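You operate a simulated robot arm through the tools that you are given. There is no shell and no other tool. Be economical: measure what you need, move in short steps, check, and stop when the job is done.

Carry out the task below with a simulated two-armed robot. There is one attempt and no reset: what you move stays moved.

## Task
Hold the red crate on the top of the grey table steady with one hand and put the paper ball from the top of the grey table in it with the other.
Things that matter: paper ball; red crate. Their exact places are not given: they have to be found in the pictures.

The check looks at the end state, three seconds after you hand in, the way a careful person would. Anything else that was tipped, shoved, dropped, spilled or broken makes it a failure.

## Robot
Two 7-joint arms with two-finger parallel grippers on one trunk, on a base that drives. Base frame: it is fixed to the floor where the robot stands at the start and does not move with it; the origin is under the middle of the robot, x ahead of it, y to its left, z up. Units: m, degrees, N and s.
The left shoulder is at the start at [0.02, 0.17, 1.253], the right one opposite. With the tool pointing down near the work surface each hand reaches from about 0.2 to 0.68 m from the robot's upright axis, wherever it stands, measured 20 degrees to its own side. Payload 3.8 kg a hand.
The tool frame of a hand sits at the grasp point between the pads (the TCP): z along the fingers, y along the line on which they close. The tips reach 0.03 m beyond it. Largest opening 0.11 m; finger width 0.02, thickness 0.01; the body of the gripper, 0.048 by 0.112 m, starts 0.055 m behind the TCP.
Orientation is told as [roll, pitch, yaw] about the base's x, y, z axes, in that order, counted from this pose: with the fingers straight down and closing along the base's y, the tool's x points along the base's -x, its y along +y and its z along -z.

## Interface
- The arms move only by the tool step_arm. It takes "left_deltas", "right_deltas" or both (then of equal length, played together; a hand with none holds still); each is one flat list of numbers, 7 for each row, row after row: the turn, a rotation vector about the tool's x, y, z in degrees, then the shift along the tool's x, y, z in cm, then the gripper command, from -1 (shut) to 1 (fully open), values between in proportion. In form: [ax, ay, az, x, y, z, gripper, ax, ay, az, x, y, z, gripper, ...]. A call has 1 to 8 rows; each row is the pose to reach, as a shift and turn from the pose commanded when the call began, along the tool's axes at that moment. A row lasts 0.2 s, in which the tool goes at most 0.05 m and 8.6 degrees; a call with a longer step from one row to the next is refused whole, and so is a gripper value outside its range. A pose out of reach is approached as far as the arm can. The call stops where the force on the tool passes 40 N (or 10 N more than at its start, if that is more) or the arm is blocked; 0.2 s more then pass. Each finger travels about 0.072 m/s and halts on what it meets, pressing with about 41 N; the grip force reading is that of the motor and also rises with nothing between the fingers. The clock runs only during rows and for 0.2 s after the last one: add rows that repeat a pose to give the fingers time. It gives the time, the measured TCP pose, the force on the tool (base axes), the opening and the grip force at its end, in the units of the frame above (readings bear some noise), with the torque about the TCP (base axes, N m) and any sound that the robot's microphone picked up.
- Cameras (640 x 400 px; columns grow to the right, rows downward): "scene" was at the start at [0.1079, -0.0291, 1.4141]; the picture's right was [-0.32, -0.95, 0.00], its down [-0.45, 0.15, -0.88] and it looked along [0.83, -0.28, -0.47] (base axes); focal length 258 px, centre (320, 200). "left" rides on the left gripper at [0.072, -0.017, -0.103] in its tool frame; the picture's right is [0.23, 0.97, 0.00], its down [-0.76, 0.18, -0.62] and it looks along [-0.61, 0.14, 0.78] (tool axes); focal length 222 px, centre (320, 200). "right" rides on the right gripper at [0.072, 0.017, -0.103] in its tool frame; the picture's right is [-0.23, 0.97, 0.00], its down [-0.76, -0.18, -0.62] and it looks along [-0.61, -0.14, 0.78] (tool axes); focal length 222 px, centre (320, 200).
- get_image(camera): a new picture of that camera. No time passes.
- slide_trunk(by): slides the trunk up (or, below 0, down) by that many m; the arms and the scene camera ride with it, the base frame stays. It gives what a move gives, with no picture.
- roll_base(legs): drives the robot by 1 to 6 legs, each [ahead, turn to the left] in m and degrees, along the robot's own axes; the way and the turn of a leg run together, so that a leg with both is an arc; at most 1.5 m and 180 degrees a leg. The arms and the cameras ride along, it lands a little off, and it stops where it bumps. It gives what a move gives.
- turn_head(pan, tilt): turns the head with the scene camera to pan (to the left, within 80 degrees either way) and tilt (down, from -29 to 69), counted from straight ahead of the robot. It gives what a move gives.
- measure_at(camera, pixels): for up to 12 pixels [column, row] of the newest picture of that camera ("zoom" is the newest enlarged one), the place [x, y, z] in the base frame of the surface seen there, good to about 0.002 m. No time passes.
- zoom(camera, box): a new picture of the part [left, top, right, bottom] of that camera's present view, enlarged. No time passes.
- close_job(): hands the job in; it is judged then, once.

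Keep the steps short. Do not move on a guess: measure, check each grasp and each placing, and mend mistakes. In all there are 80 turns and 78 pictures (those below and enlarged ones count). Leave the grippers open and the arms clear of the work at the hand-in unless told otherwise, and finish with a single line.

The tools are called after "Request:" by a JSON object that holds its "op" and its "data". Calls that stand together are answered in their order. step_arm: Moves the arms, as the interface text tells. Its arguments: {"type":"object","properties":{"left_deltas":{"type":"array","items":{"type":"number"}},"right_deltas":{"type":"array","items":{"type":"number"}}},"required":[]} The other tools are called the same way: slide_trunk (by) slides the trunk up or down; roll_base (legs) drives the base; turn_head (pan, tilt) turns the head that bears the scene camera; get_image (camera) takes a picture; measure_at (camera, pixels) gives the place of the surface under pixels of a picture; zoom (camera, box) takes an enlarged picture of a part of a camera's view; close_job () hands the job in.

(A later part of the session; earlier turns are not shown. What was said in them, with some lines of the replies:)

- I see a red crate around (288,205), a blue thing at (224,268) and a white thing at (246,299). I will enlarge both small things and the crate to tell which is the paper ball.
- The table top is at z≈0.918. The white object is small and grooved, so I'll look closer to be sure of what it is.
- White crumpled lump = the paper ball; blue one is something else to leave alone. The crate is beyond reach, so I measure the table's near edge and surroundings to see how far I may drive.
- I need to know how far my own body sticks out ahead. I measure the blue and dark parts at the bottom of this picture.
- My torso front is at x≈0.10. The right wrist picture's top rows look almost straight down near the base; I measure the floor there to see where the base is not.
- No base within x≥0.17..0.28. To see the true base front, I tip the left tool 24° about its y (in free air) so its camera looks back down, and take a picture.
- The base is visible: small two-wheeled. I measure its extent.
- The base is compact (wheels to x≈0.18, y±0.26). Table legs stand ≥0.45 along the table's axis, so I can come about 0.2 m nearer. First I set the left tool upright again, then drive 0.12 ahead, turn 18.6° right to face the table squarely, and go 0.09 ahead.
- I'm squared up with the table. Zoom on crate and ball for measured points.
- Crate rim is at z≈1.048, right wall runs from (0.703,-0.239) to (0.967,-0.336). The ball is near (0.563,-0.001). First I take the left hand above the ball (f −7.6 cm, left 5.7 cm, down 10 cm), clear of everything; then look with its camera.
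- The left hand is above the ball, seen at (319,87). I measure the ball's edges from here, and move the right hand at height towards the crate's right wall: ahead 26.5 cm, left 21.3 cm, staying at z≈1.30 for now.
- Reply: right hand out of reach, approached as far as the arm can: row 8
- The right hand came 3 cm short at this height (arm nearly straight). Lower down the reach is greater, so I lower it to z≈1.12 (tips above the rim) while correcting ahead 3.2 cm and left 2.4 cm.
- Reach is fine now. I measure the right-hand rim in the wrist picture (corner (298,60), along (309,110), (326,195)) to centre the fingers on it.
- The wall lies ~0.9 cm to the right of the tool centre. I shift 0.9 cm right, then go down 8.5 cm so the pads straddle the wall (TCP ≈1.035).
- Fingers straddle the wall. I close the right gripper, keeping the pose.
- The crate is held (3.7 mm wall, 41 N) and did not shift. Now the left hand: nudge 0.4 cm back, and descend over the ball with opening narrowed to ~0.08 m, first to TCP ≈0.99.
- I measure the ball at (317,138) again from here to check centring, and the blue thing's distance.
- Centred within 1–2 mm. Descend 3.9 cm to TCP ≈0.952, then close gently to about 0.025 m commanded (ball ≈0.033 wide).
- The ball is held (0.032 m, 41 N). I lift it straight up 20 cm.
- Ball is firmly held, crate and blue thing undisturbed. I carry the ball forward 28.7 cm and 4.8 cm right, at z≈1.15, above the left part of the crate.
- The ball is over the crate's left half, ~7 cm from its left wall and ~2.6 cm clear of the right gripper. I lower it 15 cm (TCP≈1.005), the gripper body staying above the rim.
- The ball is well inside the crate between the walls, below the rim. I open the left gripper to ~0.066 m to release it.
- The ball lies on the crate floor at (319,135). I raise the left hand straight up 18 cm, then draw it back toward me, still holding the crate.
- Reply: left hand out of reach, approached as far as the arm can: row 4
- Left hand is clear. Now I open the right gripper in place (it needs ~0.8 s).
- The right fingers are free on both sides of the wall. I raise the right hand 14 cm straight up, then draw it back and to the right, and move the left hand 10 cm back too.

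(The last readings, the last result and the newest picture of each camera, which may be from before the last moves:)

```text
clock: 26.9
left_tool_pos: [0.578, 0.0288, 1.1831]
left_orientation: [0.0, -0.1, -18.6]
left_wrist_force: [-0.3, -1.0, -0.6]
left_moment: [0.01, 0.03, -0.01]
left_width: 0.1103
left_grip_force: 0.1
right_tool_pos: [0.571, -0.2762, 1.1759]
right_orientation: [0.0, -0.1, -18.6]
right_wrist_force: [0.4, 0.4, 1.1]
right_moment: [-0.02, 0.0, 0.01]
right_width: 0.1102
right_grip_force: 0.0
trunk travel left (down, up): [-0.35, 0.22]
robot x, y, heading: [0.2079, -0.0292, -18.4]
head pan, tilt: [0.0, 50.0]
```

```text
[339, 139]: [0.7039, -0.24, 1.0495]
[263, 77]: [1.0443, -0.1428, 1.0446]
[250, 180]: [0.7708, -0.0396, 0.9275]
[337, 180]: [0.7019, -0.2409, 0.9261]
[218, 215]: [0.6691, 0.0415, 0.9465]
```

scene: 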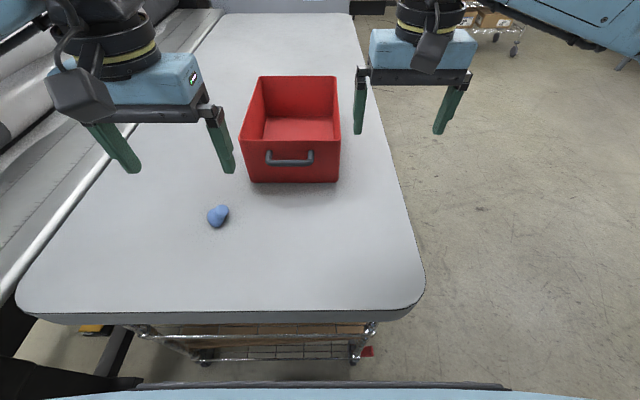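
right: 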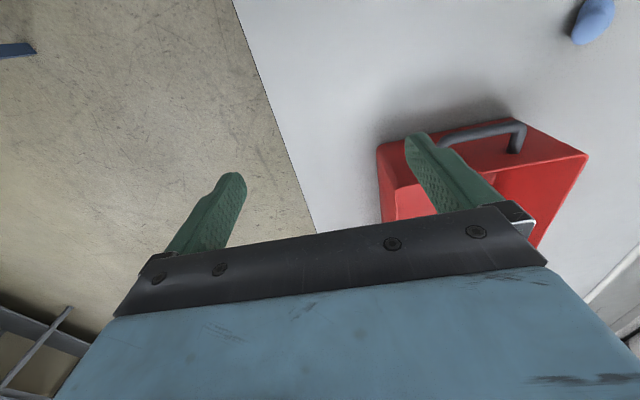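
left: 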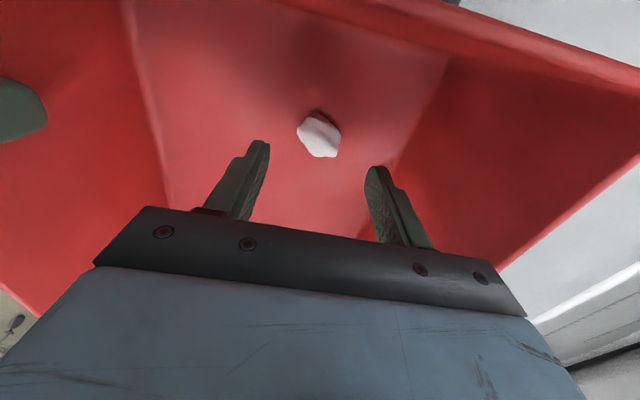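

Crate stands where it was, blue object untouched; the ball is hidden behind the front wall. I raise the trunk to look inside once more.

Request:
{"op": "slide_trunk", "data": {"by": 0.2}}

Request:
{"op": "zoom", "data": {"camera": "scene", "box": [200, 70, 380, 250]}}

```text
clock: 29.0
left_tool_pos: [0.5786, 0.0299, 1.3825]
left_orientation: [-0.1, 0.0, -18.5]
left_wrist_force: [-0.6, 0.7, 0.6]
left_moment: [0.01, -0.04, 0.02]
left_width: 0.11
left_grip_force: 0.2
right_tool_pos: [0.5727, -0.276, 1.3755]
right_orientation: [0.0, 0.1, -18.7]
right_wrist_force: [0.4, -0.8, -0.2]
right_moment: [0.01, 0.03, 0.02]
right_width: 0.1099
right_grip_force: 0.1
trunk travel left (down, up): [-0.55, 0.02]
robot x, y, heading: [0.2002, -0.0279, -18.8]
head pan, tilt: [0.0, 50.0]
```

```text
2.22 times, centred on (290, 160) of scene
```

zoom: 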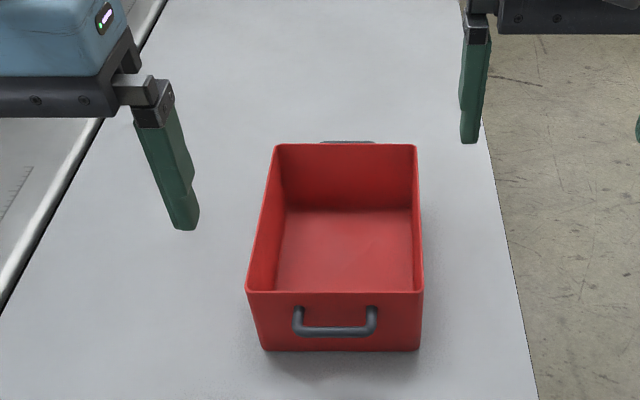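

The front part of the crate floor, where the ball was dropped, is still hidden from here. I move the left hand high (z≈1.38) forward 18 cm, well above the crate, to look in with its camera.

Request:
{"op": "step_arm", "data": {"left_deltas": [0, 0, 0, -4.5, -1, 0, 1, 0, 0, 0, -9, -2, 0, 1, 0, 0, 0, -13.5, -3, 0, 1, 0, 0, 0, -18, -4, 0, 1]}}

Request:
{"op": "get_image", "data": {"camera": "left"}}

```text
clock: 30.0
left_tool_pos: [0.7362, -0.0701, 1.3847]
left_orientation: [0.0, 0.1, -18.6]
left_wrist_force: [0.3, -0.5, -0.2]
left_moment: [0.01, 0.03, 0.0]
left_width: 0.11
left_grip_force: 0.1
right_tool_pos: [0.5731, -0.2771, 1.3751]
right_orientation: [0.2, 0.0, -18.7]
right_wrist_force: [-0.9, -0.2, 1.5]
right_moment: [0.03, 0.03, -0.01]
right_width: 0.1102
right_grip_force: 0.1
trunk travel left (down, up): [-0.55, 0.02]
robot x, y, heading: [0.2047, -0.0258, -18.7]
head pan, tilt: [0.0, 50.0]
```

```text
41 pictures are left
```

left: 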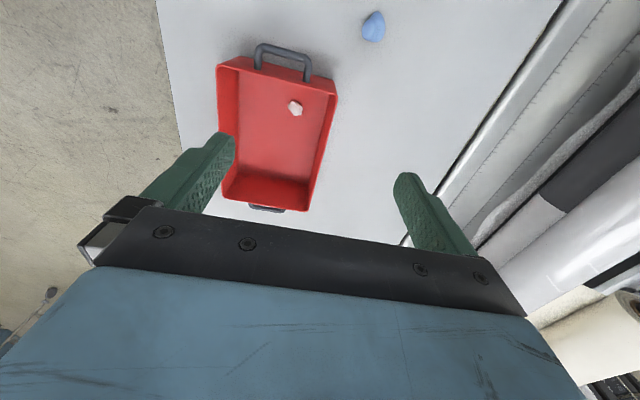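

The ball is in the crate at (295,108). I draw the left hand back clear of the work and then hand in.

Request:
{"op": "step_arm", "data": {"left_deltas": [0, 0, 0, 4.5, 1, 0, 1, 0, 0, 0, 9, 2, 0, 1, 0, 0, 0, 13.5, 3, 0, 1, 0, 0, 0, 18, 4, 0, 1]}}

Request:
{"op": "close_job", "data": {}}

```text
clock: 31.0
left_tool_pos: [0.5763, 0.0293, 1.3845]
left_orientation: [0.1, 0.0, -18.5]
left_wrist_force: [0.4, 0.0, 0.5]
left_moment: [-0.02, -0.04, -0.02]
left_width: 0.1098
left_grip_force: 0.1
right_tool_pos: [0.5717, -0.2749, 1.3757]
right_orientation: [-0.1, -0.1, -18.6]
right_wrist_force: [1.1, 0.8, 0.7]
right_moment: [0.0, 0.0, 0.04]
right_width: 0.1101
right_grip_force: 0.1
trunk travel left (down, up): [-0.55, 0.02]
robot x, y, heading: [0.1996, -0.0259, -18.5]
head pan, tilt: [0.0, 50.0]
```

```text
The job is handed in.
```

The paper ball is in the red crate, which the right hand held by its wall while the left hand put the ball in; the crate and the blue object stayed where they were, and both grippers are open and clear.
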